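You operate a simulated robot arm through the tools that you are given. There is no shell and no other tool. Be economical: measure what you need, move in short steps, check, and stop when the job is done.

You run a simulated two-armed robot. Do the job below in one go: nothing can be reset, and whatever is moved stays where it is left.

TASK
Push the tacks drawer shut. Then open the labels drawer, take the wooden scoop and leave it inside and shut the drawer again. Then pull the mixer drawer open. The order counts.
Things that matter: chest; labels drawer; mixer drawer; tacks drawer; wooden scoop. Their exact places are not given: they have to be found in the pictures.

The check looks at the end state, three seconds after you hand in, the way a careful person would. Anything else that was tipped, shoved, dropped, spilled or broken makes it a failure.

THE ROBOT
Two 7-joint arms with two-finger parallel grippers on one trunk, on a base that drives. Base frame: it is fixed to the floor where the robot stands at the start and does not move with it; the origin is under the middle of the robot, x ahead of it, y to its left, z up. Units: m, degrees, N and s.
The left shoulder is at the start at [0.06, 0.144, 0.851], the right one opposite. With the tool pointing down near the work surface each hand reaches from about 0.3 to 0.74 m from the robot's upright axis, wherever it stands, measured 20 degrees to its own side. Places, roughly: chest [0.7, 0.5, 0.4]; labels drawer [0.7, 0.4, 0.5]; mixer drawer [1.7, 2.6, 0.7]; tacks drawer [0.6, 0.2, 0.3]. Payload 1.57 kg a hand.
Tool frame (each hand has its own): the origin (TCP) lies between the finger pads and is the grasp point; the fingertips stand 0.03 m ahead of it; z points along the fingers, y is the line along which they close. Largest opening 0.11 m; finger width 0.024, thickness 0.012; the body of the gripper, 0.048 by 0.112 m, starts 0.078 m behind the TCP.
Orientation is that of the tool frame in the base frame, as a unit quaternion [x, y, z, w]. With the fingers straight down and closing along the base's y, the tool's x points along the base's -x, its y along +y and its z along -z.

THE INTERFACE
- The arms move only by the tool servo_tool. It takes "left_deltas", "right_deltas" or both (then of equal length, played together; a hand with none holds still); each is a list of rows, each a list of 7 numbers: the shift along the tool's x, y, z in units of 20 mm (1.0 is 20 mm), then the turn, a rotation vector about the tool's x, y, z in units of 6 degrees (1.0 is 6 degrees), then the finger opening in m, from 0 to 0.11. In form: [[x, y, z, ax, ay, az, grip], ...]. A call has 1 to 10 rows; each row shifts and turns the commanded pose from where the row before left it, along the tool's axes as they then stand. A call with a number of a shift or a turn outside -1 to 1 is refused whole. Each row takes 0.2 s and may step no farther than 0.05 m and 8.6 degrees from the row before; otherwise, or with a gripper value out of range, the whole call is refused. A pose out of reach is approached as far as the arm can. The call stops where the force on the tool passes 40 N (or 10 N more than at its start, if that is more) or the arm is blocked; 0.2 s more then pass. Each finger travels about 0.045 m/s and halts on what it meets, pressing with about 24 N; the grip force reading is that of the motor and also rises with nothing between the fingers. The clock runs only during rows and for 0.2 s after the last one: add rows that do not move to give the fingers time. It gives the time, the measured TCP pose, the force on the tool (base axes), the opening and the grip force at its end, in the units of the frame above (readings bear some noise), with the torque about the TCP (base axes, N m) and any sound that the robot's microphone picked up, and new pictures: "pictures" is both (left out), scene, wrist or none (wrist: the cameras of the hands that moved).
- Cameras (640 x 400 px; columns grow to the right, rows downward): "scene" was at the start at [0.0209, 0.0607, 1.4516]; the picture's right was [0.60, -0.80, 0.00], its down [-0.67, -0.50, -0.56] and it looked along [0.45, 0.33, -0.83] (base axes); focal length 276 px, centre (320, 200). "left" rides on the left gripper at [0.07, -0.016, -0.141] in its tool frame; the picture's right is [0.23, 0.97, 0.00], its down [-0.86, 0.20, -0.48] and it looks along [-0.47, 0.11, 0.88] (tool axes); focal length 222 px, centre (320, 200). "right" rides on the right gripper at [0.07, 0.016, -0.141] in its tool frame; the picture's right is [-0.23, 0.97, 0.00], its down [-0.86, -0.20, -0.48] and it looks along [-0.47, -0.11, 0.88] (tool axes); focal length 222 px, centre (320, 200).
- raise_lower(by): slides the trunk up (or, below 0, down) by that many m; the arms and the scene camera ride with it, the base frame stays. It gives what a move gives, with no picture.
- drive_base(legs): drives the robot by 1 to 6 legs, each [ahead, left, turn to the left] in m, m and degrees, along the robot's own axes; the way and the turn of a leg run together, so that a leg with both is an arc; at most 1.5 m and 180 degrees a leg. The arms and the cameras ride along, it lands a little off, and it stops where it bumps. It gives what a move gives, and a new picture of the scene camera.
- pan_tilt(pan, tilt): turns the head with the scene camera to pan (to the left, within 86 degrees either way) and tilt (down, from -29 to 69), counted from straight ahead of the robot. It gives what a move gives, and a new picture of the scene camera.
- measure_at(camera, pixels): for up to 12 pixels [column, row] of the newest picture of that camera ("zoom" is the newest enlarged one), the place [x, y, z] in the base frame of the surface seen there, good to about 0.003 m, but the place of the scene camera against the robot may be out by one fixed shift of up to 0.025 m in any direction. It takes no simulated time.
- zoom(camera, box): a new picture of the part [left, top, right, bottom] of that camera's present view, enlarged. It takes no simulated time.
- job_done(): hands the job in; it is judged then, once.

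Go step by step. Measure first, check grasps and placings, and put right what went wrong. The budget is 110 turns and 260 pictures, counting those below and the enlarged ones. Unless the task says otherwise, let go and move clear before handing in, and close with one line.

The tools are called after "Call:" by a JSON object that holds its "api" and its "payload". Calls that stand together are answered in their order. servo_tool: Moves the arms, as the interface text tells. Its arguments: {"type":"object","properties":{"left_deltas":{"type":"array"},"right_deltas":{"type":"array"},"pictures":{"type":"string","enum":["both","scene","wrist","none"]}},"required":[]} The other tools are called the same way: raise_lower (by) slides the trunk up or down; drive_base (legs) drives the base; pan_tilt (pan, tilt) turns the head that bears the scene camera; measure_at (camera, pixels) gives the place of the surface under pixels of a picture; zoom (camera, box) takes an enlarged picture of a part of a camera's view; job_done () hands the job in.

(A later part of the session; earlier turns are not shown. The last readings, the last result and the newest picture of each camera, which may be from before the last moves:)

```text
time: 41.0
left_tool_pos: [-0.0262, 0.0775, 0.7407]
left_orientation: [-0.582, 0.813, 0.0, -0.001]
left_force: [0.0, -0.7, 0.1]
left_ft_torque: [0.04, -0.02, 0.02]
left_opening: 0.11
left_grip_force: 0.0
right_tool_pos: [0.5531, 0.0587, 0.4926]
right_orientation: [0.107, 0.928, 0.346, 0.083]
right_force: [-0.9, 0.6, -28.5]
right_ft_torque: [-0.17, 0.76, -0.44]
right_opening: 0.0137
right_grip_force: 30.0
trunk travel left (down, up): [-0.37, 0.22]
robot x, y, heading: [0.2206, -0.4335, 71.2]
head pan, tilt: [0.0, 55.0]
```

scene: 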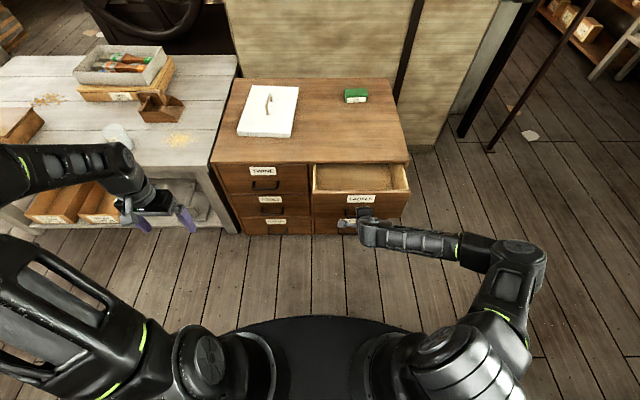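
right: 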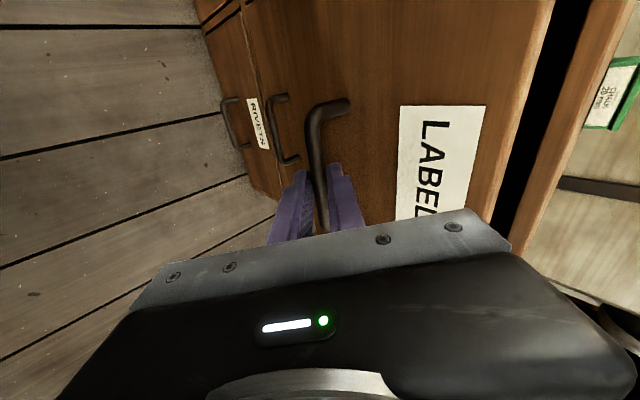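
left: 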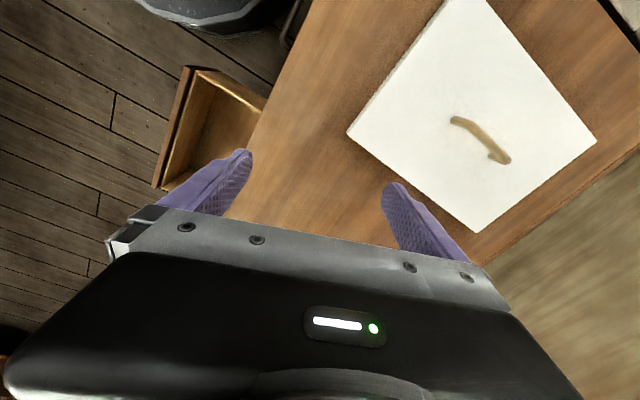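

It's open about 13 cm. I'll relieve the vertical load slightly and back another 5 cm.

Call:
{"api": "servo_tool", "payload": {"right_deltas": [[0, -0.08, 0.08, 0, 0, 0, 0]], "pictures": "none"}}

Call:
{"api": "drive_base", "payload": {"legs": [[-0.05, 0, 0]]}}

```text
time: 41.4
left_tool_pos: [-0.0263, 0.0756, 0.743]
left_orientation: [-0.582, 0.813, 0.0, 0.0]
left_force: [0.9, 0.5, -0.4]
left_ft_torque: [0.0, -0.02, 0.02]
left_opening: 0.1097
left_grip_force: 0.0
right_tool_pos: [0.5514, 0.0593, 0.4928]
right_orientation: [0.108, 0.928, 0.348, 0.082]
right_force: [0.3, 0.1, 2.5]
right_ft_torque: [0.11, 0.48, -0.69]
right_opening: 0.0139
right_grip_force: 30.1
trunk travel left (down, up): [-0.37, 0.22]
robot x, y, heading: [0.2227, -0.4348, 71.1]
head pan, tilt: [0.0, 55.0]
```

```text
time: 42.5
left_tool_pos: [-0.0409, 0.0389, 0.742]
left_orientation: [-0.581, 0.814, 0.001, 0.0]
left_force: [0.6, -0.4, -0.5]
left_ft_torque: [0.0, -0.01, 0.01]
left_opening: 0.1101
left_grip_force: 0.0
right_tool_pos: [0.5395, 0.0208, 0.4922]
right_orientation: [0.109, 0.927, 0.348, 0.083]
right_force: [0.8, 1.1, 6.1]
right_ft_torque: [0.2, 0.35, -0.79]
right_opening: 0.0138
right_grip_force: 29.6
trunk travel left (down, up): [-0.37, 0.22]
robot x, y, heading: [0.2122, -0.4784, 70.9]
head pan, tilt: [0.0, 55.0]
stopped in leg 1: the robot was blocked; the commanded pose is now the measured one
```

scene: 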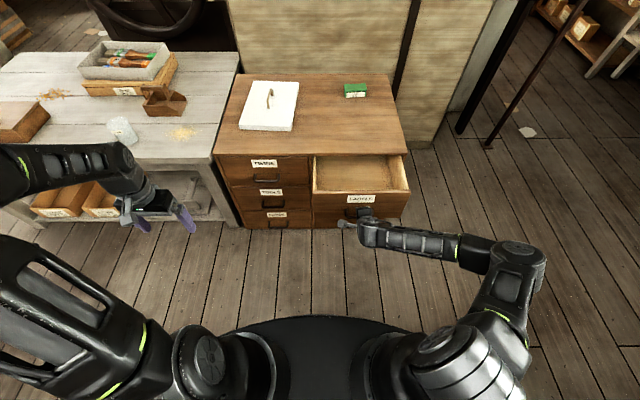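

It's open about 17.6 cm and the base is blocked behind, which is enough opening. I'll release the handle and retreat along the fingers.

Call:
{"api": "servo_tool", "payload": {"right_deltas": [[0, 0, 0, 0, 0, 0, 0.05], [0, 0, 0, 0, 0, 0, 0.05], [0, 0, 0, 0, 0, 0, 0.05], [0, 0, -0.7, 0, 0, 0, 0.05], [0, 0, -0.8, 0, 0, 0, 0.05], [0, 0, -0.8, 0, 0, 0, 0.05], [0, 0, -0.8, 0, 0, 0, 0.05]], "pictures": "both"}}

```text
time: 44.0
left_tool_pos: [-0.0406, 0.0383, 0.7428]
left_orientation: [-0.582, 0.813, 0.001, 0.0]
left_force: [-0.3, -0.2, 0.3]
left_ft_torque: [-0.03, 0.03, 0.0]
left_opening: 0.1099
left_grip_force: 0.1
right_tool_pos: [0.5235, -0.0182, 0.5397]
right_orientation: [0.108, 0.928, 0.347, 0.081]
right_force: [-0.2, -0.2, 0.6]
right_ft_torque: [0.03, -0.04, 0.01]
right_opening: 0.0502
right_grip_force: 0.1
trunk travel left (down, up): [-0.37, 0.22]
robot x, y, heading: [0.2127, -0.4713, 71.1]
head pan, tilt: [0.0, 55.0]
```

scene: 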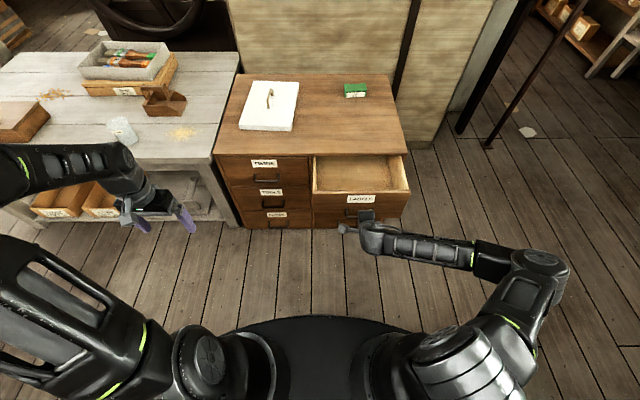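
right: 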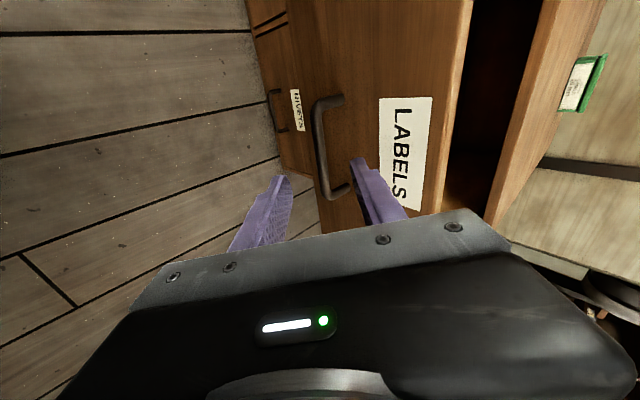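

The handle is free. I'll raise the trunk so both hands clear everything, then slide left toward the scoop.

Call:
{"api": "raise_lower", "payload": {"by": 0.2}}

Call:
{"api": "drive_base", "payload": {"legs": [[0.05, 0.45, 0]]}}

Call:
{"api": "pan_tilt", "payload": {"pan": 15, "tilt": 50}}

```text
time: 46.2
left_tool_pos: [-0.0401, 0.0387, 0.9427]
left_orientation: [-0.583, 0.813, 0.001, 0.0]
left_force: [0.1, 0.4, -0.9]
left_ft_torque: [-0.02, -0.01, 0.03]
left_opening: 0.1101
left_grip_force: 0.0
right_tool_pos: [0.5244, -0.0175, 0.7378]
right_orientation: [0.108, 0.928, 0.346, 0.083]
right_force: [0.9, -0.8, 0.1]
right_ft_torque: [-0.03, 0.0, 0.01]
right_opening: 0.0502
right_grip_force: 0.0
trunk travel left (down, up): [-0.57, 0.02]
robot x, y, heading: [0.21, -0.4753, 70.8]
head pan, tilt: [0.0, 55.0]
```

```text
time: 48.9
left_tool_pos: [-0.4482, 0.2294, 0.9421]
left_orientation: [-0.583, 0.812, 0.0, 0.0]
left_force: [-0.2, 0.4, -0.5]
left_ft_torque: [0.01, 0.0, -0.05]
left_opening: 0.11
left_grip_force: 0.0
right_tool_pos: [0.1169, 0.1731, 0.7389]
right_orientation: [0.107, 0.928, 0.346, 0.082]
right_force: [-0.7, 0.4, -0.3]
right_ft_torque: [-0.01, -0.01, 0.02]
right_opening: 0.0502
right_grip_force: 0.1
trunk travel left (down, up): [-0.57, 0.02]
robot x, y, heading: [-0.19, -0.2886, 71.2]
head pan, tilt: [0.0, 55.0]
```

scene: 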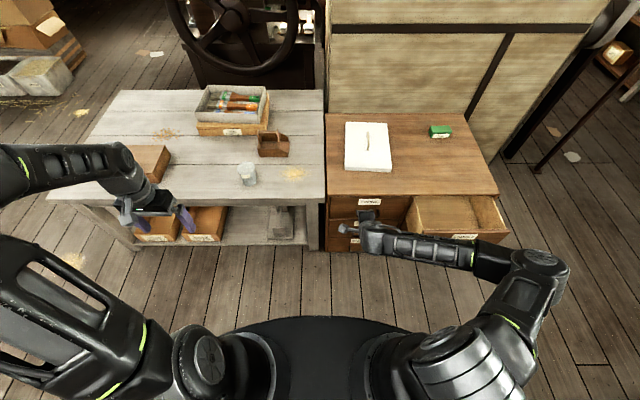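

```text
time: 49.7
left_tool_pos: [-0.4474, 0.2286, 0.9427]
left_orientation: [-0.583, 0.812, 0.0, 0.0]
left_force: [0.4, 0.0, 0.6]
left_ft_torque: [-0.01, -0.04, 0.0]
left_opening: 0.1099
left_grip_force: 0.1
right_tool_pos: [0.1176, 0.1735, 0.7387]
right_orientation: [0.107, 0.928, 0.346, 0.082]
right_force: [0.0, -0.3, -0.2]
right_ft_torque: [0.0, -0.01, 0.01]
right_opening: 0.0499
right_grip_force: 0.1
trunk travel left (down, up): [-0.57, 0.02]
robot x, y, heading: [-0.1951, -0.2849, 71.5]
head pan, tilt: [15.0, 50.0]
```

scene: 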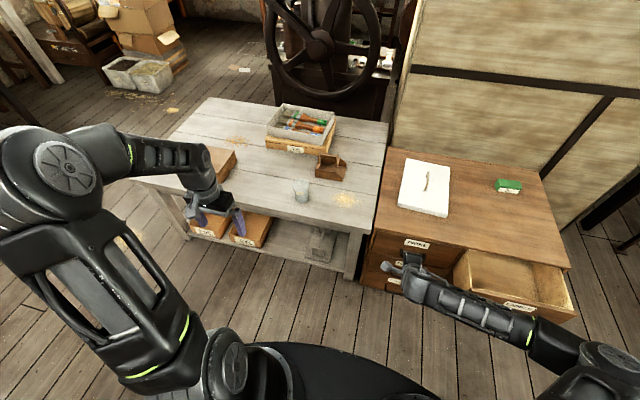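

Now I have an open view of the scoop at (330,165). I'll zoom in and measure it, the glass and the bench edge.

Call:
{"api": "zoom", "payload": {"camera": "scene", "box": [270, 110, 390, 230]}}

Call:
{"api": "measure_at", "payload": {"camera": "scene", "pixels": [[313, 172], [338, 180], [347, 162], [330, 160], [325, 175], [302, 185], [303, 196], [360, 272], [140, 180], [250, 220], [332, 147], [290, 150]]}}

```text
3.33 times, centred on (330, 170) of scene
```

zoom: 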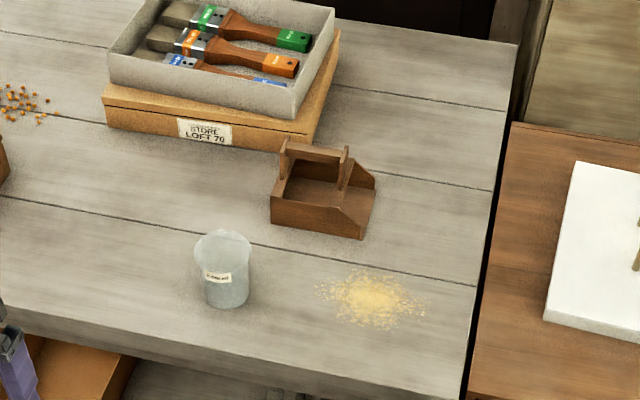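

```text
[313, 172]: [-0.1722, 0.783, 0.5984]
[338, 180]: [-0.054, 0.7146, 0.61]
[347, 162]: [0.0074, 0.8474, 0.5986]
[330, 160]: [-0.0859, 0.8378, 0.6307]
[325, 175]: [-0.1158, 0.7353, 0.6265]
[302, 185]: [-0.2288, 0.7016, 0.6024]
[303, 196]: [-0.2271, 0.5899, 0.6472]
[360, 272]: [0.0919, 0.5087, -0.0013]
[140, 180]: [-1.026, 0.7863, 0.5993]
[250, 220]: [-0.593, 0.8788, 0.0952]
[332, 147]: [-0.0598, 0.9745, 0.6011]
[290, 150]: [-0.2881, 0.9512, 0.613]
```

The scoop is a small tray with a crossbar handle on two posts. I'll measure its bar and corners on the enlarged picture.

Call:
{"api": "measure_at", "payload": {"camera": "zoom", "pixels": [[285, 144], [315, 151], [345, 156], [272, 195], [272, 222], [362, 215], [362, 238], [374, 180], [355, 160], [300, 175], [345, 185], [283, 185]]}}

Call:
{"api": "zoom", "payload": {"camera": "scene", "box": [305, 140, 355, 190]}}

```text
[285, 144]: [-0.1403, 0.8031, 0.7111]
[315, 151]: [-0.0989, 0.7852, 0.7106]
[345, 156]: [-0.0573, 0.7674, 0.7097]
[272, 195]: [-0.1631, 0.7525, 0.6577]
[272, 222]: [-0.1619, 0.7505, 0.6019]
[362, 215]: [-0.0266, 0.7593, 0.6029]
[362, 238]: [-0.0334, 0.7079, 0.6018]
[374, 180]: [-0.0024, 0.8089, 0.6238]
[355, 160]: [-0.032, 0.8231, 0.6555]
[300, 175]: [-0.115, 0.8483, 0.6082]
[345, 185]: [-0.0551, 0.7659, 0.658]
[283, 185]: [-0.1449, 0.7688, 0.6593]
```

```text
8.00 times, centred on (330, 165) of scene
```

zoom: 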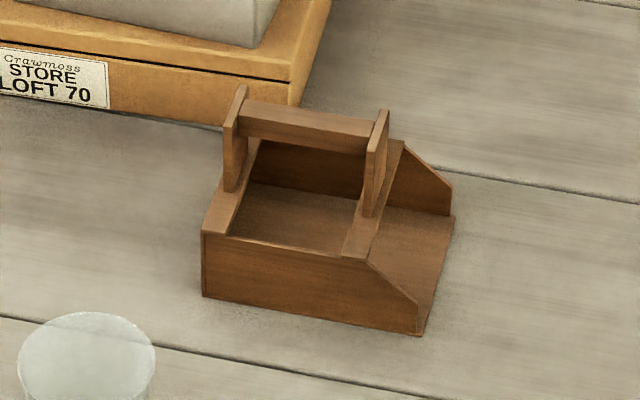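

The bar centre is at about d=0.696, t=-0.342 (corrected), top z=0.71, and it runs along t. I'll yaw the left hand 90° so it closes across the bar, raising the right hand for clearance at the same time.

Call:
{"api": "servo_tool", "payload": {"left_deltas": [[0, 0, 0, 0, 0, 1, 0.11], [0, 0, 0, 0, 0, 1, 0.11], [0, 0, 0, 0, 0, 1, 0.11], [0, 0, 0, 0, 0, 1, 0.11], [0, 0, 0, 0, 0, 1, 0.11], [0, 0, 0, 0, 0, 1, 0.11], [0, 0, 0, 0, 0, 1, 0.11], [0, 0, 0, 0, 0, 1, 0.11]], "right_deltas": [[0, 0.68, -0.72, 0, 0, 0, 0.02], [0, 0.68, -0.72, 0, 0, 0, 0.02], [0, 0.68, -0.72, 0, 0, 0, 0.02], [0, 0.68, -0.72, 0, 0, 0, 0.02], [0, 0.68, -0.72, 0, 0, 0, 0.02], [0, 0.68, -0.72, 0, 0, 0, 0.02], [0, 0, 0, 0, 0, 0, 0.02], [0, 0, 0, 0, 0, 0, 0.02]], "pictures": "none"}}

Call:
{"api": "servo_tool", "payload": {"left_deltas": [[0, 0, 0, 0, 0, 1, 0.11], [0, 0, 0, 0, 0, 1, 0.11], [0, 0, 0, 0, 0, 1, 0.11], [0, 0, 0, 0, 0, 1, 0.11], [0, 0, 0, 0, 0, 1, 0.11], [0, 0, 0, 0, 0, 1, 0.11], [0, 0, 0, 0, 0, 1, 0.11]], "pictures": "both"}}

```text
time: 51.5
left_tool_pos: [-0.4469, 0.2282, 0.9422]
left_orientation: [-0.201, 0.98, 0.001, 0.0]
left_force: [0.2, 0.2, 0.5]
left_ft_torque: [0.01, 0.02, 0.0]
left_opening: 0.1099
left_grip_force: 0.1
right_tool_pos: [0.1096, 0.1815, 0.856]
right_orientation: [0.107, 0.928, 0.347, 0.082]
right_force: [-0.1, 0.0, -0.1]
right_ft_torque: [0.01, -0.04, 0.01]
right_opening: 0.0198
right_grip_force: 0.1
trunk travel left (down, up): [-0.57, 0.02]
robot x, y, heading: [-0.1957, -0.2819, 71.2]
head pan, tilt: [15.0, 50.0]
```

```text
time: 53.1
left_tool_pos: [-0.4465, 0.2294, 0.9439]
left_orientation: [0.163, 0.987, 0.0, 0.0]
left_force: [-0.1, -0.1, 0.2]
left_ft_torque: [0.0, -0.02, 0.02]
left_opening: 0.1099
left_grip_force: 0.0
right_tool_pos: [0.1107, 0.1808, 0.8568]
right_orientation: [0.107, 0.928, 0.347, 0.082]
right_force: [-0.4, 0.9, 0.1]
right_ft_torque: [-0.01, -0.02, -0.01]
right_opening: 0.0201
right_grip_force: 0.1
trunk travel left (down, up): [-0.57, 0.02]
robot x, y, heading: [-0.1973, -0.2823, 71.1]
head pan, tilt: [15.0, 50.0]
```

scene: 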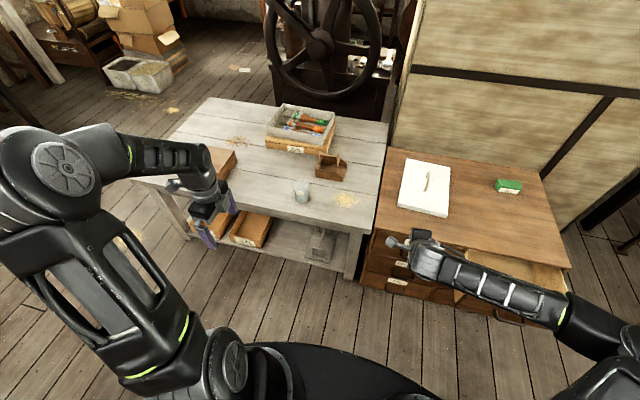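
left: 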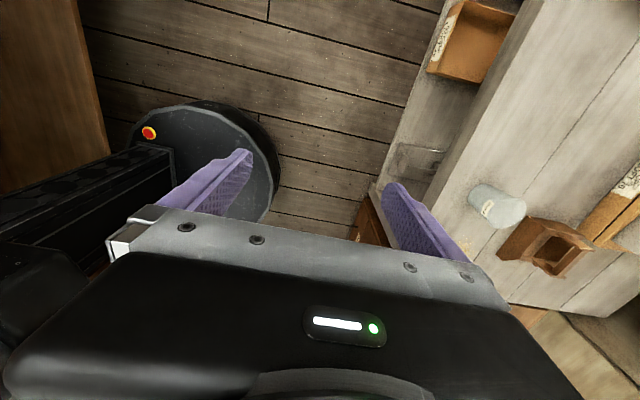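

The left hand now closes along d. I'll measure the base disc edge (275,190) in the left camera to plan the approach.

Call:
{"api": "measure_at", "payload": {"camera": "left", "pixels": [[268, 160], [278, 190], [190, 115], [262, 215], [557, 235], [530, 245], [585, 225], [400, 170], [500, 205], [535, 220], [595, 245], [545, 275]]}}

```text
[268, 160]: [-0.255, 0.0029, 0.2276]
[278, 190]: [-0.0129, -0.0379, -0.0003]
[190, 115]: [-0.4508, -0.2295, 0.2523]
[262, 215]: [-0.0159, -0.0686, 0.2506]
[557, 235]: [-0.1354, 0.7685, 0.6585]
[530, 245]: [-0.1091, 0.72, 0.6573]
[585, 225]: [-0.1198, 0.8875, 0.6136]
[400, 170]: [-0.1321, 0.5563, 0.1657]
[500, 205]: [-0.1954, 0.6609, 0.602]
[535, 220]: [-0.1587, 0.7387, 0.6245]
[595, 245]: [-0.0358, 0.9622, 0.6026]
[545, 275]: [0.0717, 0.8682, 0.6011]
```

The base radius is about 0.28 m. I'll drive to d≈0.14, t≈-0.22, which keeps clear of the chest corner.

Call:
{"api": "drive_base", "payload": {"legs": [[0, 0.12, 0], [0.46, 0, 0]]}}

Call:
{"api": "servo_tool", "payload": {"left_deltas": [[-1, 0.6, 0, 0, 0, 0, 0.07], [-1, 0.6, 0, 0, 0, 0, 0.07], [-1, 0.6, 0, 0, 0, 0, 0.07], [-1, 0.6, 0, 0, 0, 0, 0.07], [-1, 0.6, 0, 0, 0, 0, 0.07], [-1, 0.6, 0, 0, 0, 0, 0.07], [-1, 0.6, 0, 0, 0, 0, 0.07], [-1, 0.6, 0, 0, 0, 0, 0.07], [-1, 0.6, 0, 0, 0, 0, 0.07], [-1, 0.6, 0, 0, 0, 0, 0.07]], "pictures": "both"}}

```text
time: 56.6
left_tool_pos: [-0.4141, 0.6897, 0.9424]
left_orientation: [0.162, 0.987, -0.001, -0.001]
left_force: [0.8, 0.3, -0.8]
left_ft_torque: [-0.03, 0.01, 0.0]
left_opening: 0.1102
left_grip_force: 0.1
right_tool_pos: [0.1424, 0.6436, 0.8578]
right_orientation: [0.108, 0.928, 0.346, 0.082]
right_force: [0.3, -0.9, -0.4]
right_ft_torque: [0.0, 0.0, 0.03]
right_opening: 0.02
right_grip_force: 0.0
trunk travel left (down, up): [-0.57, 0.02]
robot x, y, heading: [-0.1619, 0.1785, 71.6]
head pan, tilt: [15.0, 50.0]
```

scene: 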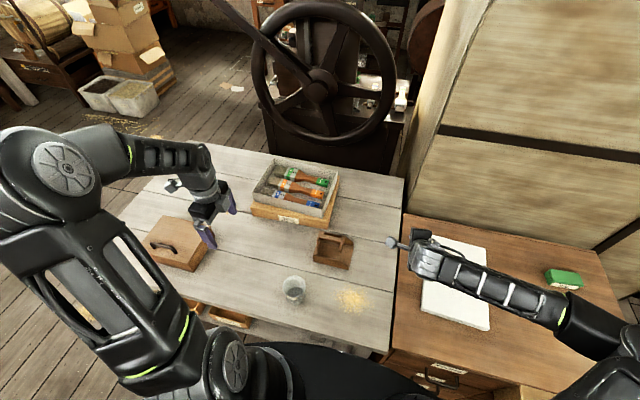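

```text
time: 58.8
left_tool_pos: [-0.1853, 0.7401, 0.943]
left_orientation: [0.162, 0.987, 0.001, -0.001]
left_force: [-0.1, 0.9, -0.7]
left_ft_torque: [0.03, -0.01, 0.01]
left_opening: 0.07
left_grip_force: 0.1
right_tool_pos: [0.1427, 0.6425, 0.8563]
right_orientation: [0.108, 0.928, 0.346, 0.082]
right_force: [1.1, 0.3, -0.3]
right_ft_torque: [0.02, 0.01, 0.03]
right_opening: 0.0203
right_grip_force: 0.0
trunk travel left (down, up): [-0.57, 0.02]
robot x, y, heading: [-0.164, 0.1788, 71.3]
head pan, tilt: [15.0, 50.0]
```

scene: 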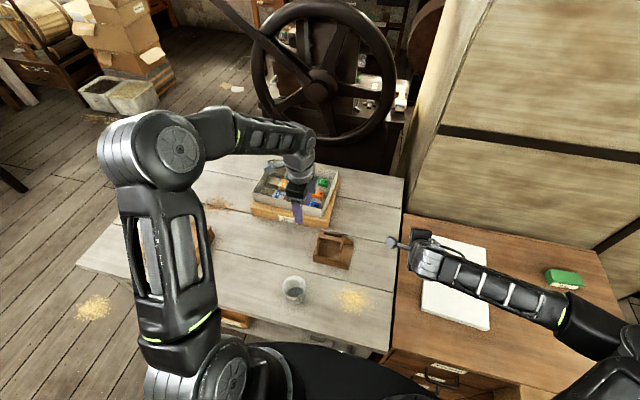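
left: 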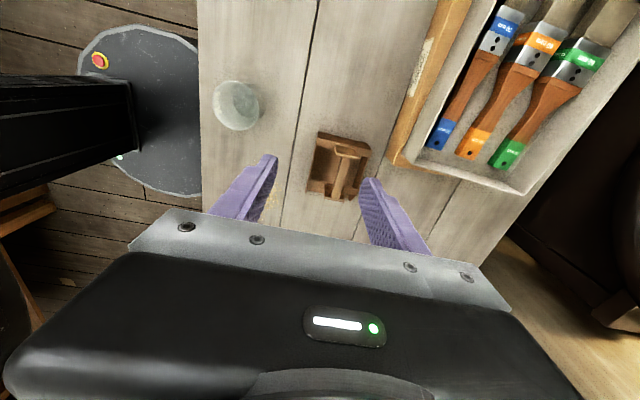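

The bar shows clearly at (350,150)–(338,195) in the left camera. I'll measure it with this camera, since it has no offset.

Call:
{"api": "zoom", "payload": {"camera": "left", "box": [290, 120, 390, 220]}}

Call:
{"api": "measure_at", "payload": {"camera": "left", "pixels": [[353, 151], [346, 165], [340, 185], [337, 198], [318, 134], [369, 146], [308, 190], [356, 200]]}}

```text
4.00 times, centred on (340, 170) of left
```

zoom: 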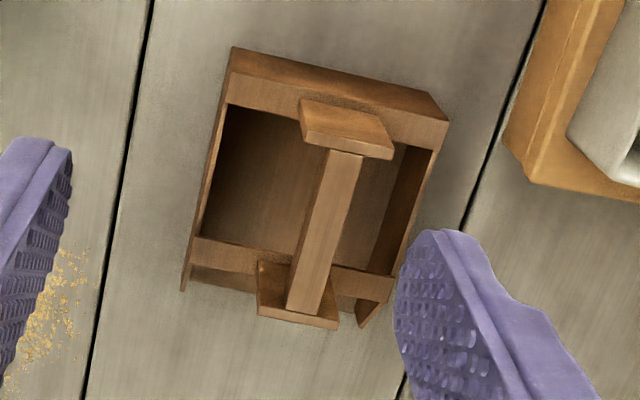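

```text
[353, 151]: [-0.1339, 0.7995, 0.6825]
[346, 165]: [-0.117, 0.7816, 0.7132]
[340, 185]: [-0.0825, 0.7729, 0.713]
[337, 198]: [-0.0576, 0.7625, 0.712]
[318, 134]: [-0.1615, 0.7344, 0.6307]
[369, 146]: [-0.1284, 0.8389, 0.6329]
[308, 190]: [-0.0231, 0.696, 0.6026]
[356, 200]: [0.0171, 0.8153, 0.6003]
```

The bar centre is at about (-0.096, 0.776) with its top at 0.713, and it lines up with tool x. I'll move above it and descend partway.

Call:
{"api": "servo_tool", "payload": {"left_deltas": [[-0.91, 0.78, 0, 0, 0, 0, 0.07], [-0.91, 0.78, 0, 0, 0, 0, 0.07], [-0.91, 0.78, 0, 0, 0, 0, 0.07], [-0.91, 0.78, 0, 0, 0, 0, 0.07], [0, 0, 1, 0, 0, 0, 0.07], [0, 0, 1, 0, 0, 0, 0.07], [0, 0, 1, 0, 0, 0, 0.07], [0, 0, 1, 0, 0, 0, 0.07], [0, 0, 1, 0, 0, 0, 0.07], [0, 0, 1, 0, 0, 0, 0.07]], "pictures": "wrist"}}

```text
time: 61.0
left_tool_pos: [-0.0973, 0.7745, 0.8217]
left_orientation: [0.162, 0.987, 0.001, 0.0]
left_force: [-0.1, -1.0, 0.4]
left_ft_torque: [0.0, 0.01, 0.02]
left_opening: 0.0701
left_grip_force: 0.1
right_tool_pos: [0.142, 0.6434, 0.8565]
right_orientation: [0.107, 0.929, 0.346, 0.082]
right_force: [-0.2, -0.1, -0.1]
right_ft_torque: [0.02, 0.02, 0.01]
right_opening: 0.0203
right_grip_force: 0.1
trunk travel left (down, up): [-0.57, 0.02]
robot x, y, heading: [-0.1616, 0.1789, 71.2]
head pan, tilt: [15.0, 50.0]
```

left: 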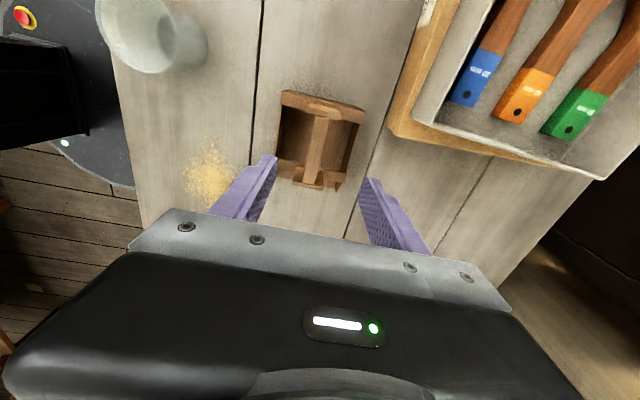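

The bar lies midway between the fingers. I'll re-measure it before the final descent.

Call:
{"api": "measure_at", "payload": {"camera": "left", "pixels": [[321, 125], [318, 140], [313, 160], [309, 178], [306, 184], [322, 108]]}}

```text
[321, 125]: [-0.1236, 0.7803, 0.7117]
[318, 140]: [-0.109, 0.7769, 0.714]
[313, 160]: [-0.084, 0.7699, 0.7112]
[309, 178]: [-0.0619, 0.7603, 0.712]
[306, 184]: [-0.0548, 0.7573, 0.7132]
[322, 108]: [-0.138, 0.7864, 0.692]
```

The alignment is good to within 4 mm. I'll descend 11.6 cm and close.

Call:
{"api": "servo_tool", "payload": {"left_deltas": [[0, -0.1, 1, 0, 0, 0, 0.07], [0, -0.1, 1, 0, 0, 0, 0.07], [0, 0, 1, 0, 0, 0, 0.07], [0, 0, 1, 0, 0, 0, 0.07], [0, 0, 1, 0, 0, 0, 0.07], [0, 0, 0.8, 0, 0, 0, 0.07], [0, 0, 0, 0, 0, 0, 0], [0, 0, 0, 0, 0, 0, 0], [0, 0, 0, 0, 0, 0, 0], [0, 0, 0, 0, 0, 0, 0]], "pictures": "none"}}

Call:
{"api": "servo_tool", "payload": {"left_deltas": [[0, 0, 0, 0, 0, 0, 0], [0, 0, 0, 0, 0, 0, 0], [0, 0, 0, 0, 0, 0, 0]], "pictures": "wrist"}}

```text
time: 63.2
left_tool_pos: [-0.0994, 0.7712, 0.7045]
left_orientation: [0.162, 0.987, 0.0, -0.001]
left_force: [-0.1, 0.2, 1.3]
left_ft_torque: [0.02, -0.03, 0.04]
left_opening: 0.0161
left_grip_force: 19.5
right_tool_pos: [0.1431, 0.6426, 0.8562]
right_orientation: [0.107, 0.928, 0.347, 0.082]
right_force: [-0.2, 0.1, -0.5]
right_ft_torque: [0.02, -0.05, -0.01]
right_opening: 0.0203
right_grip_force: 0.0
trunk travel left (down, up): [-0.57, 0.02]
robot x, y, heading: [-0.159, 0.1768, 71.1]
head pan, tilt: [15.0, 50.0]
```

```text
time: 64.0
left_tool_pos: [-0.1001, 0.7711, 0.7057]
left_orientation: [0.162, 0.987, 0.0, 0.0]
left_force: [-0.3, 0.4, 0.7]
left_ft_torque: [0.0, -0.02, 0.03]
left_opening: 0.0157
left_grip_force: 23.6
right_tool_pos: [0.1426, 0.6413, 0.8571]
right_orientation: [0.107, 0.928, 0.347, 0.082]
right_force: [0.0, 0.1, 0.1]
right_ft_torque: [-0.01, -0.01, -0.03]
right_opening: 0.0198
right_grip_force: 0.1
trunk travel left (down, up): [-0.57, 0.02]
robot x, y, heading: [-0.1625, 0.1761, 71.2]
head pan, tilt: [15.0, 50.0]
```

left: 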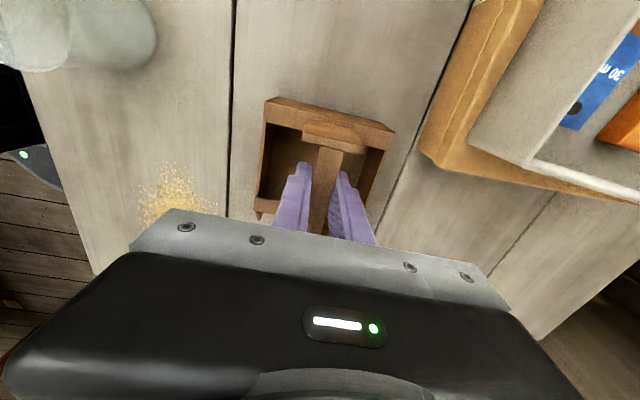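

The bar is gripped at 15.7 mm and 23.6 N. Now I'll lift.

Call:
{"api": "servo_tool", "payload": {"left_deltas": [[0, 0, -0.5, 0, 0, 0, 0], [0, 0, -1, 0, 0, 0, 0], [0, 0, -1, 0, 0, 0, 0], [0, 0, -1, 0, 0, 0, 0], [0, 0, -1, 0, 0, 0, 0], [0, 0, -1, 0, 0, 0, 0], [0, 0, -1, 0, 0, 0, 0], [0, 0, -1, 0, 0, 0, 0], [0, 0, -1, 0, 0, 0, 0]], "pictures": "both"}}

```text
time: 66.0
left_tool_pos: [-0.0982, 0.7708, 0.8761]
left_orientation: [0.162, 0.987, 0.0, 0.0]
left_force: [-0.3, 0.2, -2.2]
left_ft_torque: [0.0, 0.01, 0.02]
left_opening: 0.0159
left_grip_force: 24.3
right_tool_pos: [0.1433, 0.6435, 0.8573]
right_orientation: [0.107, 0.928, 0.346, 0.082]
right_force: [0.3, 0.0, -0.1]
right_ft_torque: [0.01, 0.01, -0.03]
right_opening: 0.0202
right_grip_force: 0.0
trunk travel left (down, up): [-0.57, 0.02]
robot x, y, heading: [-0.1634, 0.1806, 71.3]
head pan, tilt: [15.0, 50.0]
```

scene: 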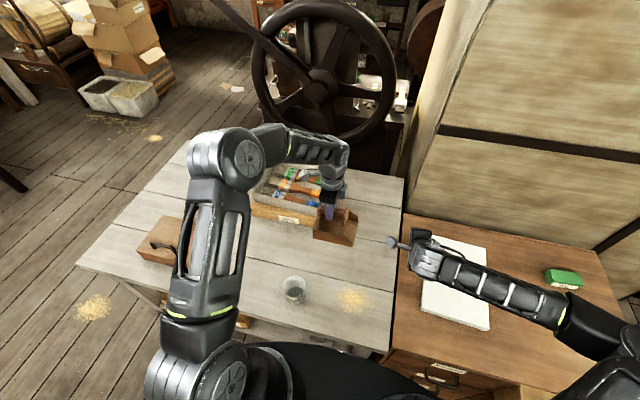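
left: 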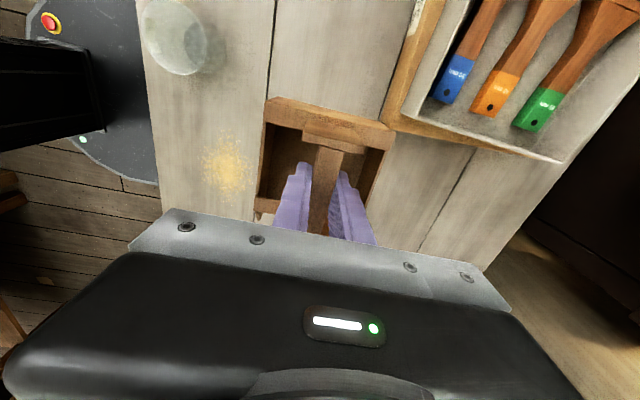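

The scoop is lifted securely. I'll back off to d≈-0.25 and slide right so it hangs over the open labels drawer.

Call:
{"api": "drive_base", "payload": {"legs": [[-0.37, 0, 0], [0, -0.82, 0]]}}

Call:
{"api": "pan_tilt", "payload": {"pan": 10, "tilt": 58}}

```text
time: 72.4
left_tool_pos: [0.5704, 0.1543, 0.8772]
left_orientation: [0.166, 0.986, 0.0, 0.0]
left_force: [-0.4, 1.1, -2.0]
left_ft_torque: [0.02, 0.03, 0.0]
left_opening: 0.0156
left_grip_force: 23.7
right_tool_pos: [0.8105, 0.0255, 0.8572]
right_orientation: [0.11, 0.928, 0.346, 0.084]
right_force: [-0.1, -0.8, -0.7]
right_ft_torque: [0.03, -0.02, 0.0]
right_opening: 0.0204
right_grip_force: 0.1
trunk travel left (down, up): [-0.57, 0.02]
robot x, y, heading: [0.4988, -0.4359, 70.8]
head pan, tilt: [15.0, 50.0]
```

scene: 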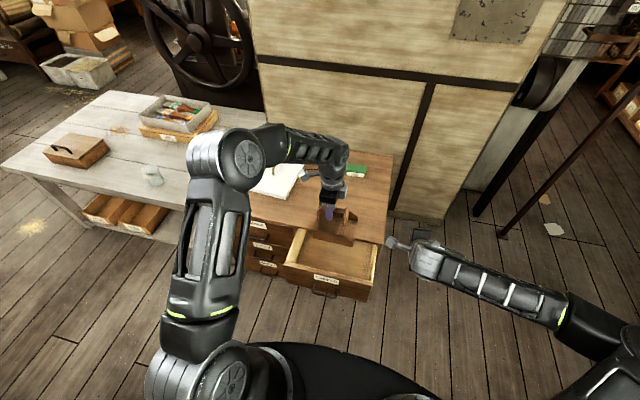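

```text
time: 73.1
left_tool_pos: [0.5705, 0.156, 0.8756]
left_orientation: [0.166, 0.986, 0.0, -0.001]
left_force: [-0.3, -0.1, -1.0]
left_ft_torque: [0.01, 0.03, 0.02]
left_opening: 0.0159
left_grip_force: 23.7
right_tool_pos: [0.8103, 0.0257, 0.8558]
right_orientation: [0.11, 0.928, 0.346, 0.084]
right_force: [0.1, 0.2, -0.2]
right_ft_torque: [0.0, 0.02, 0.01]
right_opening: 0.0201
right_grip_force: 0.0
trunk travel left (down, up): [-0.57, 0.02]
robot x, y, heading: [0.5021, -0.4373, 70.8]
head pan, tilt: [10.0, 58.0]
```

scene: 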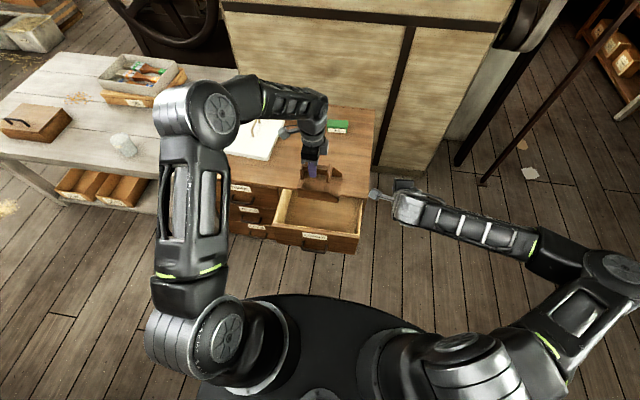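

The TCP is at d=0.329, t=0.491. I'll measure the drawer interior and front from the scene camera and look with the left wrist camera.

Call:
{"api": "zoom", "payload": {"camera": "scene", "box": [220, 140, 380, 270]}}

Call:
{"api": "zoom", "payload": {"camera": "left", "box": [0, 0, 640, 400]}}

Call:
{"api": "measure_at", "payload": {"camera": "scene", "pixels": [[273, 229], [358, 236], [315, 232], [315, 215], [362, 200], [285, 190], [340, 220], [350, 200]]}}

```text
3.08 times, centred on (300, 205) of scene
```

zoom: 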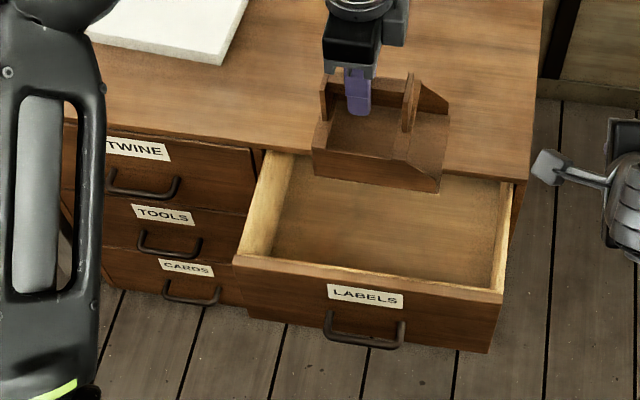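

```text
1.00 times, centred on (320, 200) of left (not enlarged: the box is as wide or as high as the picture)
```

zoom: 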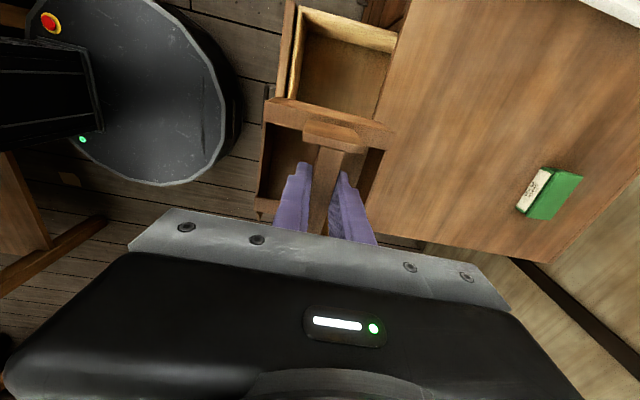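

```text
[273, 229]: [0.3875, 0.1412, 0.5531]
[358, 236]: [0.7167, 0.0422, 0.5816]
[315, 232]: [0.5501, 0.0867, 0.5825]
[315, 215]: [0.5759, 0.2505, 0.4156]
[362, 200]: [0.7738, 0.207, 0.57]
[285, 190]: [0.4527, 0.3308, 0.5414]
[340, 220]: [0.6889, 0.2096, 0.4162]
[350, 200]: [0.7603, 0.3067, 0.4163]
```

The drawer floor is at z=0.416 and the rim at 0.58. I'll confirm its edges with the left wrist camera.

Call:
{"api": "measure_at", "payload": {"camera": "left", "pixels": [[284, 50], [299, 50], [303, 60], [396, 60], [399, 45], [300, 12], [393, 48], [345, 70], [262, 150], [390, 150], [290, 95]]}}

```text
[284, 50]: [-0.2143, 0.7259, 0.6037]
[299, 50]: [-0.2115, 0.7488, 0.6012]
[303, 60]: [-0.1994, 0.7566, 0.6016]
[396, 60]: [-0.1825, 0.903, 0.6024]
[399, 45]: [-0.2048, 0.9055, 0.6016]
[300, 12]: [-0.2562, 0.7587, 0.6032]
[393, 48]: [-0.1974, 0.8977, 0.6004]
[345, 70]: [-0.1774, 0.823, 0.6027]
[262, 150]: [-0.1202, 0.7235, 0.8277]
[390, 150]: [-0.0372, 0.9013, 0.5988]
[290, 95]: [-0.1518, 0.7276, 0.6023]
```

Those came from the stale picture. I'll descend 4 cm to refresh the wrist view.

Call:
{"api": "servo_tool", "payload": {"left_deltas": [[0, 0, 1, 0, 0, 0, 0], [0, 0, 1, 0, 0, 0, 0]], "pictures": "wrist"}}

Call:
{"api": "measure_at", "payload": {"camera": "left", "pixels": [[284, 50], [300, 35], [303, 60], [396, 60], [399, 45], [300, 12], [393, 30], [345, 50], [262, 150], [392, 140], [370, 15], [290, 80]]}}

```text
time: 73.7
left_tool_pos: [0.5705, 0.1566, 0.8355]
left_orientation: [0.166, 0.986, 0.0, -0.001]
left_force: [-0.6, 0.4, -3.0]
left_ft_torque: [0.01, 0.04, 0.02]
left_opening: 0.0157
left_grip_force: 23.8
right_tool_pos: [0.8105, 0.0267, 0.8575]
right_orientation: [0.111, 0.928, 0.345, 0.084]
right_force: [0.3, 0.4, 0.3]
right_ft_torque: [0.0, -0.02, 0.01]
right_opening: 0.0199
right_grip_force: 0.1
trunk travel left (down, up): [-0.57, 0.02]
robot x, y, heading: [0.5013, -0.4364, 70.7]
head pan, tilt: [10.0, 58.0]
```

left: 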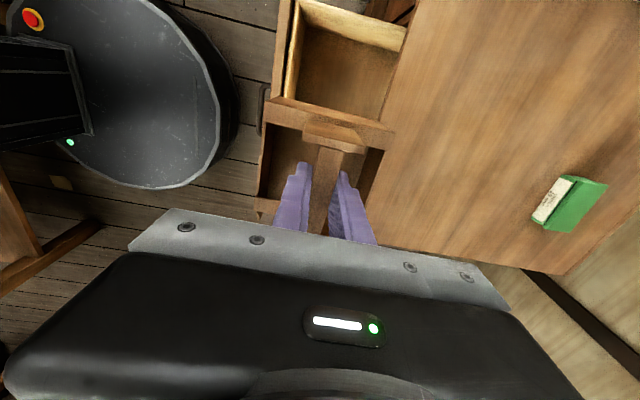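

```text
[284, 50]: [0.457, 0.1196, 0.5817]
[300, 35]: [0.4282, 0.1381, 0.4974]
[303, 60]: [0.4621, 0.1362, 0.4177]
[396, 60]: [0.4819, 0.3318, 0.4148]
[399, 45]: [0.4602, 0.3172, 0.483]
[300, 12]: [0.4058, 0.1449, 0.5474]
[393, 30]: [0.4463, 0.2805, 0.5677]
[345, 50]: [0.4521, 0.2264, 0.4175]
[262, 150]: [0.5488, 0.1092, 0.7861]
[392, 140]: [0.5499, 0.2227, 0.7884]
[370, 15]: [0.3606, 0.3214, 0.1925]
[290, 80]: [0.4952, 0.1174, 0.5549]
```

The drawer interior runs from d≈0.272, and the scoop spans 0.2775–0.385. I'll check the chest edge so I can centre it.

Call:
{"api": "measure_at", "payload": {"camera": "left", "pixels": [[414, 25], [409, 50], [402, 85], [397, 120], [418, 25], [292, 15], [280, 75], [273, 90]]}}

```text
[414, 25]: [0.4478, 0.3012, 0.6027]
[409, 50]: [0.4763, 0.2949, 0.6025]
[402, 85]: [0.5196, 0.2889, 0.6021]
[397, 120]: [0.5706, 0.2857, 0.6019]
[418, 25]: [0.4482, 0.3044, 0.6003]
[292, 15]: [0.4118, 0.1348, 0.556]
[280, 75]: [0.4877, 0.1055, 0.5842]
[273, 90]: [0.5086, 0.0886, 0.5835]
```

The chest edge is at about d=0.42. I'll shift +13 mm to centre the scoop and descend to just above the rim.

Call:
{"api": "servo_tool", "payload": {"left_deltas": [[0, 0.66, 0, 0, 0, 0, 0], [0, 0, 1, 0, 0, 0, 0], [0, 0, 1, 0, 0, 0, 0], [0, 0, 1, 0, 0, 0, 0], [0, 0, 1, 0, 0, 0, 0], [0, 0, 1, 0, 0, 0, 0], [0, 0, 0.5, 0, 0, 0, 0]], "pictures": "both"}}

Call:
{"api": "zoom", "payload": {"camera": "scene", "box": [240, 150, 380, 260]}}

```text
time: 75.3
left_tool_pos: [0.5736, 0.1702, 0.7261]
left_orientation: [0.166, 0.986, 0.001, -0.001]
left_force: [0.4, 0.3, -2.4]
left_ft_torque: [0.01, 0.02, -0.02]
left_opening: 0.0157
left_grip_force: 24.4
right_tool_pos: [0.8102, 0.0266, 0.8567]
right_orientation: [0.111, 0.928, 0.346, 0.083]
right_force: [-0.5, 0.2, 0.0]
right_ft_torque: [0.01, 0.0, -0.04]
right_opening: 0.0202
right_grip_force: 0.1
trunk travel left (down, up): [-0.57, 0.02]
robot x, y, heading: [0.5011, -0.4359, 70.5]
head pan, tilt: [10.0, 58.0]
```

scene: 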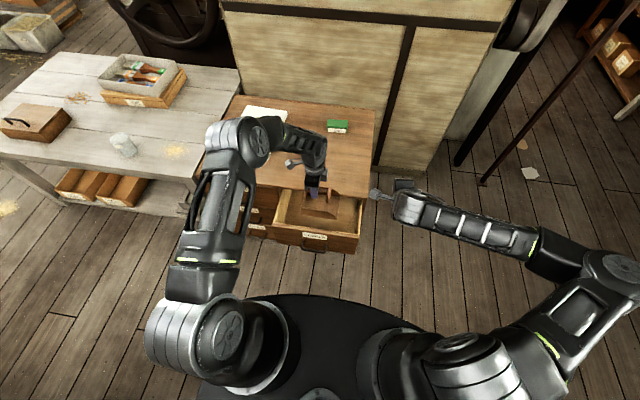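
left: 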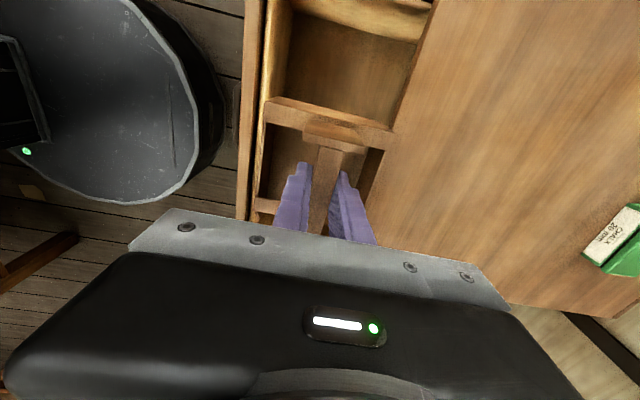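

```text
3.64 times, centred on (310, 205) of scene
```

zoom: 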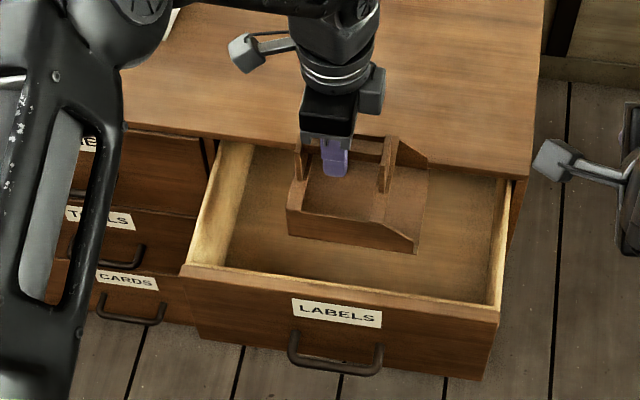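

The scoop fits visually. I'll check the margins between its edges and the chest edge and front before lowering it.

Call:
{"api": "measure_at", "payload": {"camera": "left", "pixels": [[268, 112], [392, 138], [396, 128], [402, 112], [415, 80], [272, 45], [265, 80], [262, 60], [258, 205], [410, 100]]}}

```text
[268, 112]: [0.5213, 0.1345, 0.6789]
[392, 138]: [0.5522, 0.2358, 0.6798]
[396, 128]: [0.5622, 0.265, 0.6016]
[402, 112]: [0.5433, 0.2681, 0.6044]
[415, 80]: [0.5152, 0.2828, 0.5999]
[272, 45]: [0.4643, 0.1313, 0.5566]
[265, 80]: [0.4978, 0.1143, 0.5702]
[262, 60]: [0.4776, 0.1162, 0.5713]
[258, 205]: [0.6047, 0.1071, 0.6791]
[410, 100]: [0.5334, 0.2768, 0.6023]
```

There's about 22–25 mm of clearance on both sides. I'll lower it to just above the drawer floor.

Call:
{"api": "servo_tool", "payload": {"left_deltas": [[0, 0, 1, 0, 0, 0, 0], [0, 0, 1, 0, 0, 0, 0], [0, 0, 1, 0, 0, 0, 0], [0, 0, 1, 0, 0, 0, 0], [0, 0, 1, 0, 0, 0, 0], [0, 0, 1, 0, 0, 0, 0], [0, 0, 1, 0, 0, 0, 0], [0, 0, 1, 0, 0, 0, 0], [0, 0, 1, 0, 0, 0, 0], [0, 0, 0.6, 0, 0, 0, 0]], "pictures": "both"}}

```text
time: 77.5
left_tool_pos: [0.5741, 0.1688, 0.5339]
left_orientation: [0.166, 0.986, 0.001, 0.0]
left_force: [-0.2, 0.5, -2.7]
left_ft_torque: [0.03, 0.0, 0.03]
left_opening: 0.0157
left_grip_force: 24.3
right_tool_pos: [0.8104, 0.0269, 0.8562]
right_orientation: [0.111, 0.928, 0.346, 0.083]
right_force: [1.1, 0.3, 0.3]
right_ft_torque: [0.03, 0.01, 0.01]
right_opening: 0.02
right_grip_force: 0.1
trunk travel left (down, up): [-0.57, 0.02]
robot x, y, heading: [0.5048, -0.4306, 70.5]
head pan, tilt: [10.0, 58.0]
```

scene: 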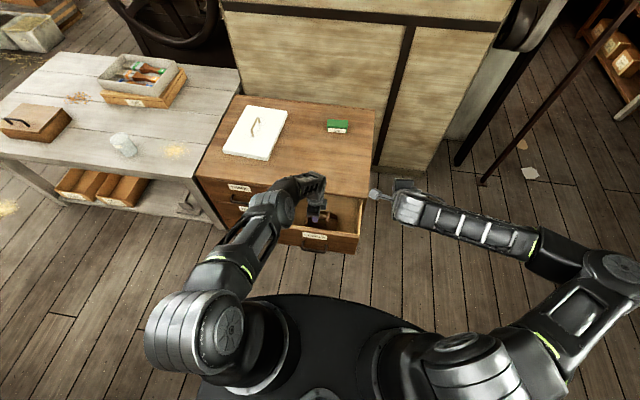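
left: 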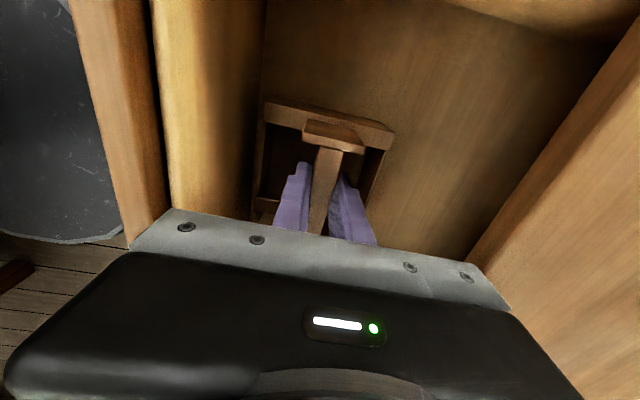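

About 1 cm is left. I'll lower it in small steps while watching the force.

Call:
{"api": "servo_tool", "payload": {"left_deltas": [[0, 0, 0.25, 0, 0, 0, 0], [0, 0, 0.2, 0, 0, 0, 0], [0, 0, 0.1, 0, 0, 0, 0]], "pictures": "none"}}

```text
time: 78.3
left_tool_pos: [0.5761, 0.1692, 0.5228]
left_orientation: [0.165, 0.986, 0.0, 0.0]
left_force: [0.0, -0.5, -1.9]
left_ft_torque: [0.02, 0.02, 0.0]
left_opening: 0.0156
left_grip_force: 24.4
right_tool_pos: [0.8103, 0.0249, 0.8557]
right_orientation: [0.111, 0.928, 0.346, 0.085]
right_force: [0.4, 0.8, 0.3]
right_ft_torque: [0.0, -0.02, -0.01]
right_opening: 0.0199
right_grip_force: 0.1
trunk travel left (down, up): [-0.57, 0.02]
robot x, y, heading: [0.5001, -0.4337, 70.9]
head pan, tilt: [10.0, 58.0]
```

Call:
{"api": "servo_tool", "payload": {"left_deltas": [[0, 0, 0.15, 0, 0, 0, 0], [0, 0, 0.1, 0, 0, 0, 0]], "pictures": "none"}}

```text
time: 78.9
left_tool_pos: [0.5741, 0.1674, 0.5208]
left_orientation: [0.166, 0.986, 0.002, 0.0]
left_force: [0.4, 0.0, -0.5]
left_ft_torque: [-0.19, -0.16, 0.01]
left_opening: 0.0156
left_grip_force: 23.6
right_tool_pos: [0.8114, 0.0241, 0.8568]
right_orientation: [0.111, 0.928, 0.346, 0.084]
right_force: [-0.2, 0.0, 0.7]
right_ft_torque: [0.02, 0.02, -0.01]
right_opening: 0.0202
right_grip_force: 0.0
trunk travel left (down, up): [-0.57, 0.02]
robot x, y, heading: [0.4997, -0.4375, 70.9]
head pan, tilt: [10.0, 58.0]
```

The load is off and the torque has changed, so it has touched down. I'll open to 0.045 and lift straight out.

Call:
{"api": "servo_tool", "payload": {"left_deltas": [[0, 0, 0, 0, 0, 0, 0.045], [0, 0, 0, 0, 0, 0, 0.045], [0, 0, 0, 0, 0, 0, 0.045], [0, 0, -0.5, 0, 0, 0, 0.045], [0, 0, -0.8, 0, 0, 0, 0.045], [0, 0, -1, 0, 0, 0, 0.045], [0, 0, -1, 0, 0, 0, 0.045], [0, 0, -1, 0, 0, 0, 0.045], [0, 0, -1, 0, 0, 0, 0.045], [0, 0, -1, 0, 0, 0, 0.045]], "pictures": "none"}}

Call:
{"api": "servo_tool", "payload": {"left_deltas": [[0, 0, -1, 0, 0, 0, 0.045], [0, 0, -1, 0, 0, 0, 0.045], [0, 0, -1, 0, 0, 0, 0.045], [0, 0, -1, 0, 0, 0, 0.045], [0, 0, -1, 0, 0, 0, 0.045], [0, 0, -1, 0, 0, 0, 0.045], [0, 0, -1, 0, 0, 0, 0.045]], "pictures": "both"}}

Call:
{"api": "zoom", "payload": {"camera": "scene", "box": [240, 150, 380, 260]}}

```text
time: 81.1
left_tool_pos: [0.5747, 0.1697, 0.6439]
left_orientation: [0.166, 0.986, 0.001, -0.001]
left_force: [-0.1, 0.4, 0.0]
left_ft_torque: [-0.03, -0.01, 0.02]
left_opening: 0.0451
left_grip_force: 0.1
right_tool_pos: [0.8097, 0.0265, 0.8569]
right_orientation: [0.111, 0.928, 0.346, 0.083]
right_force: [0.8, 0.6, -0.2]
right_ft_torque: [0.0, 0.0, -0.01]
right_opening: 0.0198
right_grip_force: 0.2
trunk travel left (down, up): [-0.57, 0.02]
robot x, y, heading: [0.5007, -0.4348, 70.9]
head pan, tilt: [10.0, 58.0]
```

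```text
time: 82.7
left_tool_pos: [0.5744, 0.1674, 0.7859]
left_orientation: [0.167, 0.986, 0.0, 0.0]
left_force: [0.0, 0.1, -0.1]
left_ft_torque: [0.0, 0.0, 0.04]
left_opening: 0.0452
left_grip_force: 0.1
right_tool_pos: [0.8106, 0.0266, 0.8563]
right_orientation: [0.11, 0.928, 0.347, 0.083]
right_force: [-0.3, 0.0, -0.5]
right_ft_torque: [0.01, -0.01, 0.02]
right_opening: 0.02
right_grip_force: 0.1
trunk travel left (down, up): [-0.57, 0.02]
robot x, y, heading: [0.5004, -0.4369, 71.0]
head pan, tilt: [10.0, 58.0]
```

scene: 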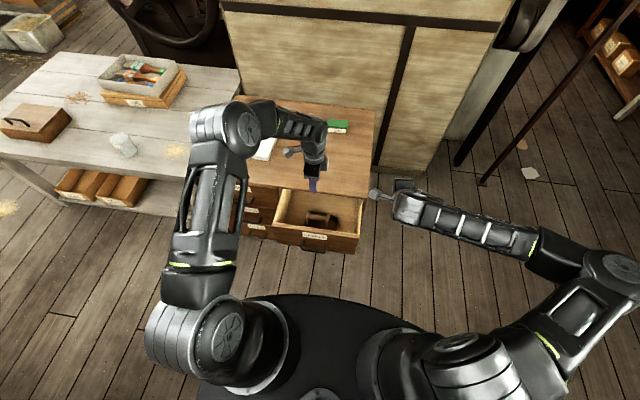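
left: 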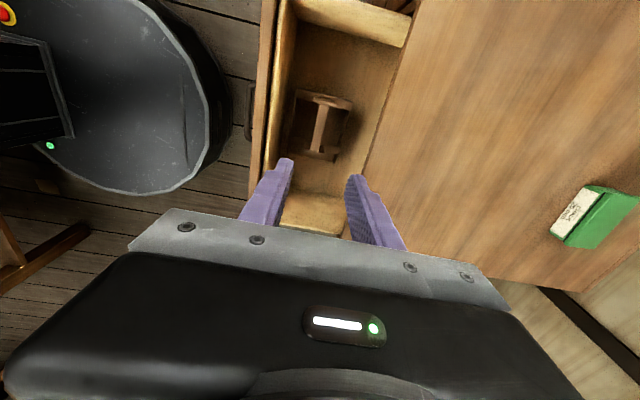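

```text
3.64 times, centred on (310, 205) of scene
```

zoom: 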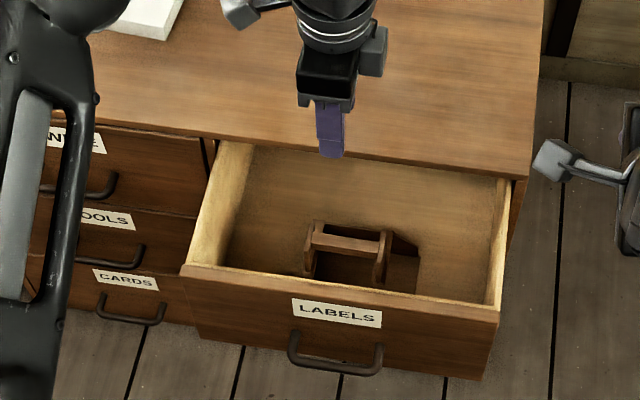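

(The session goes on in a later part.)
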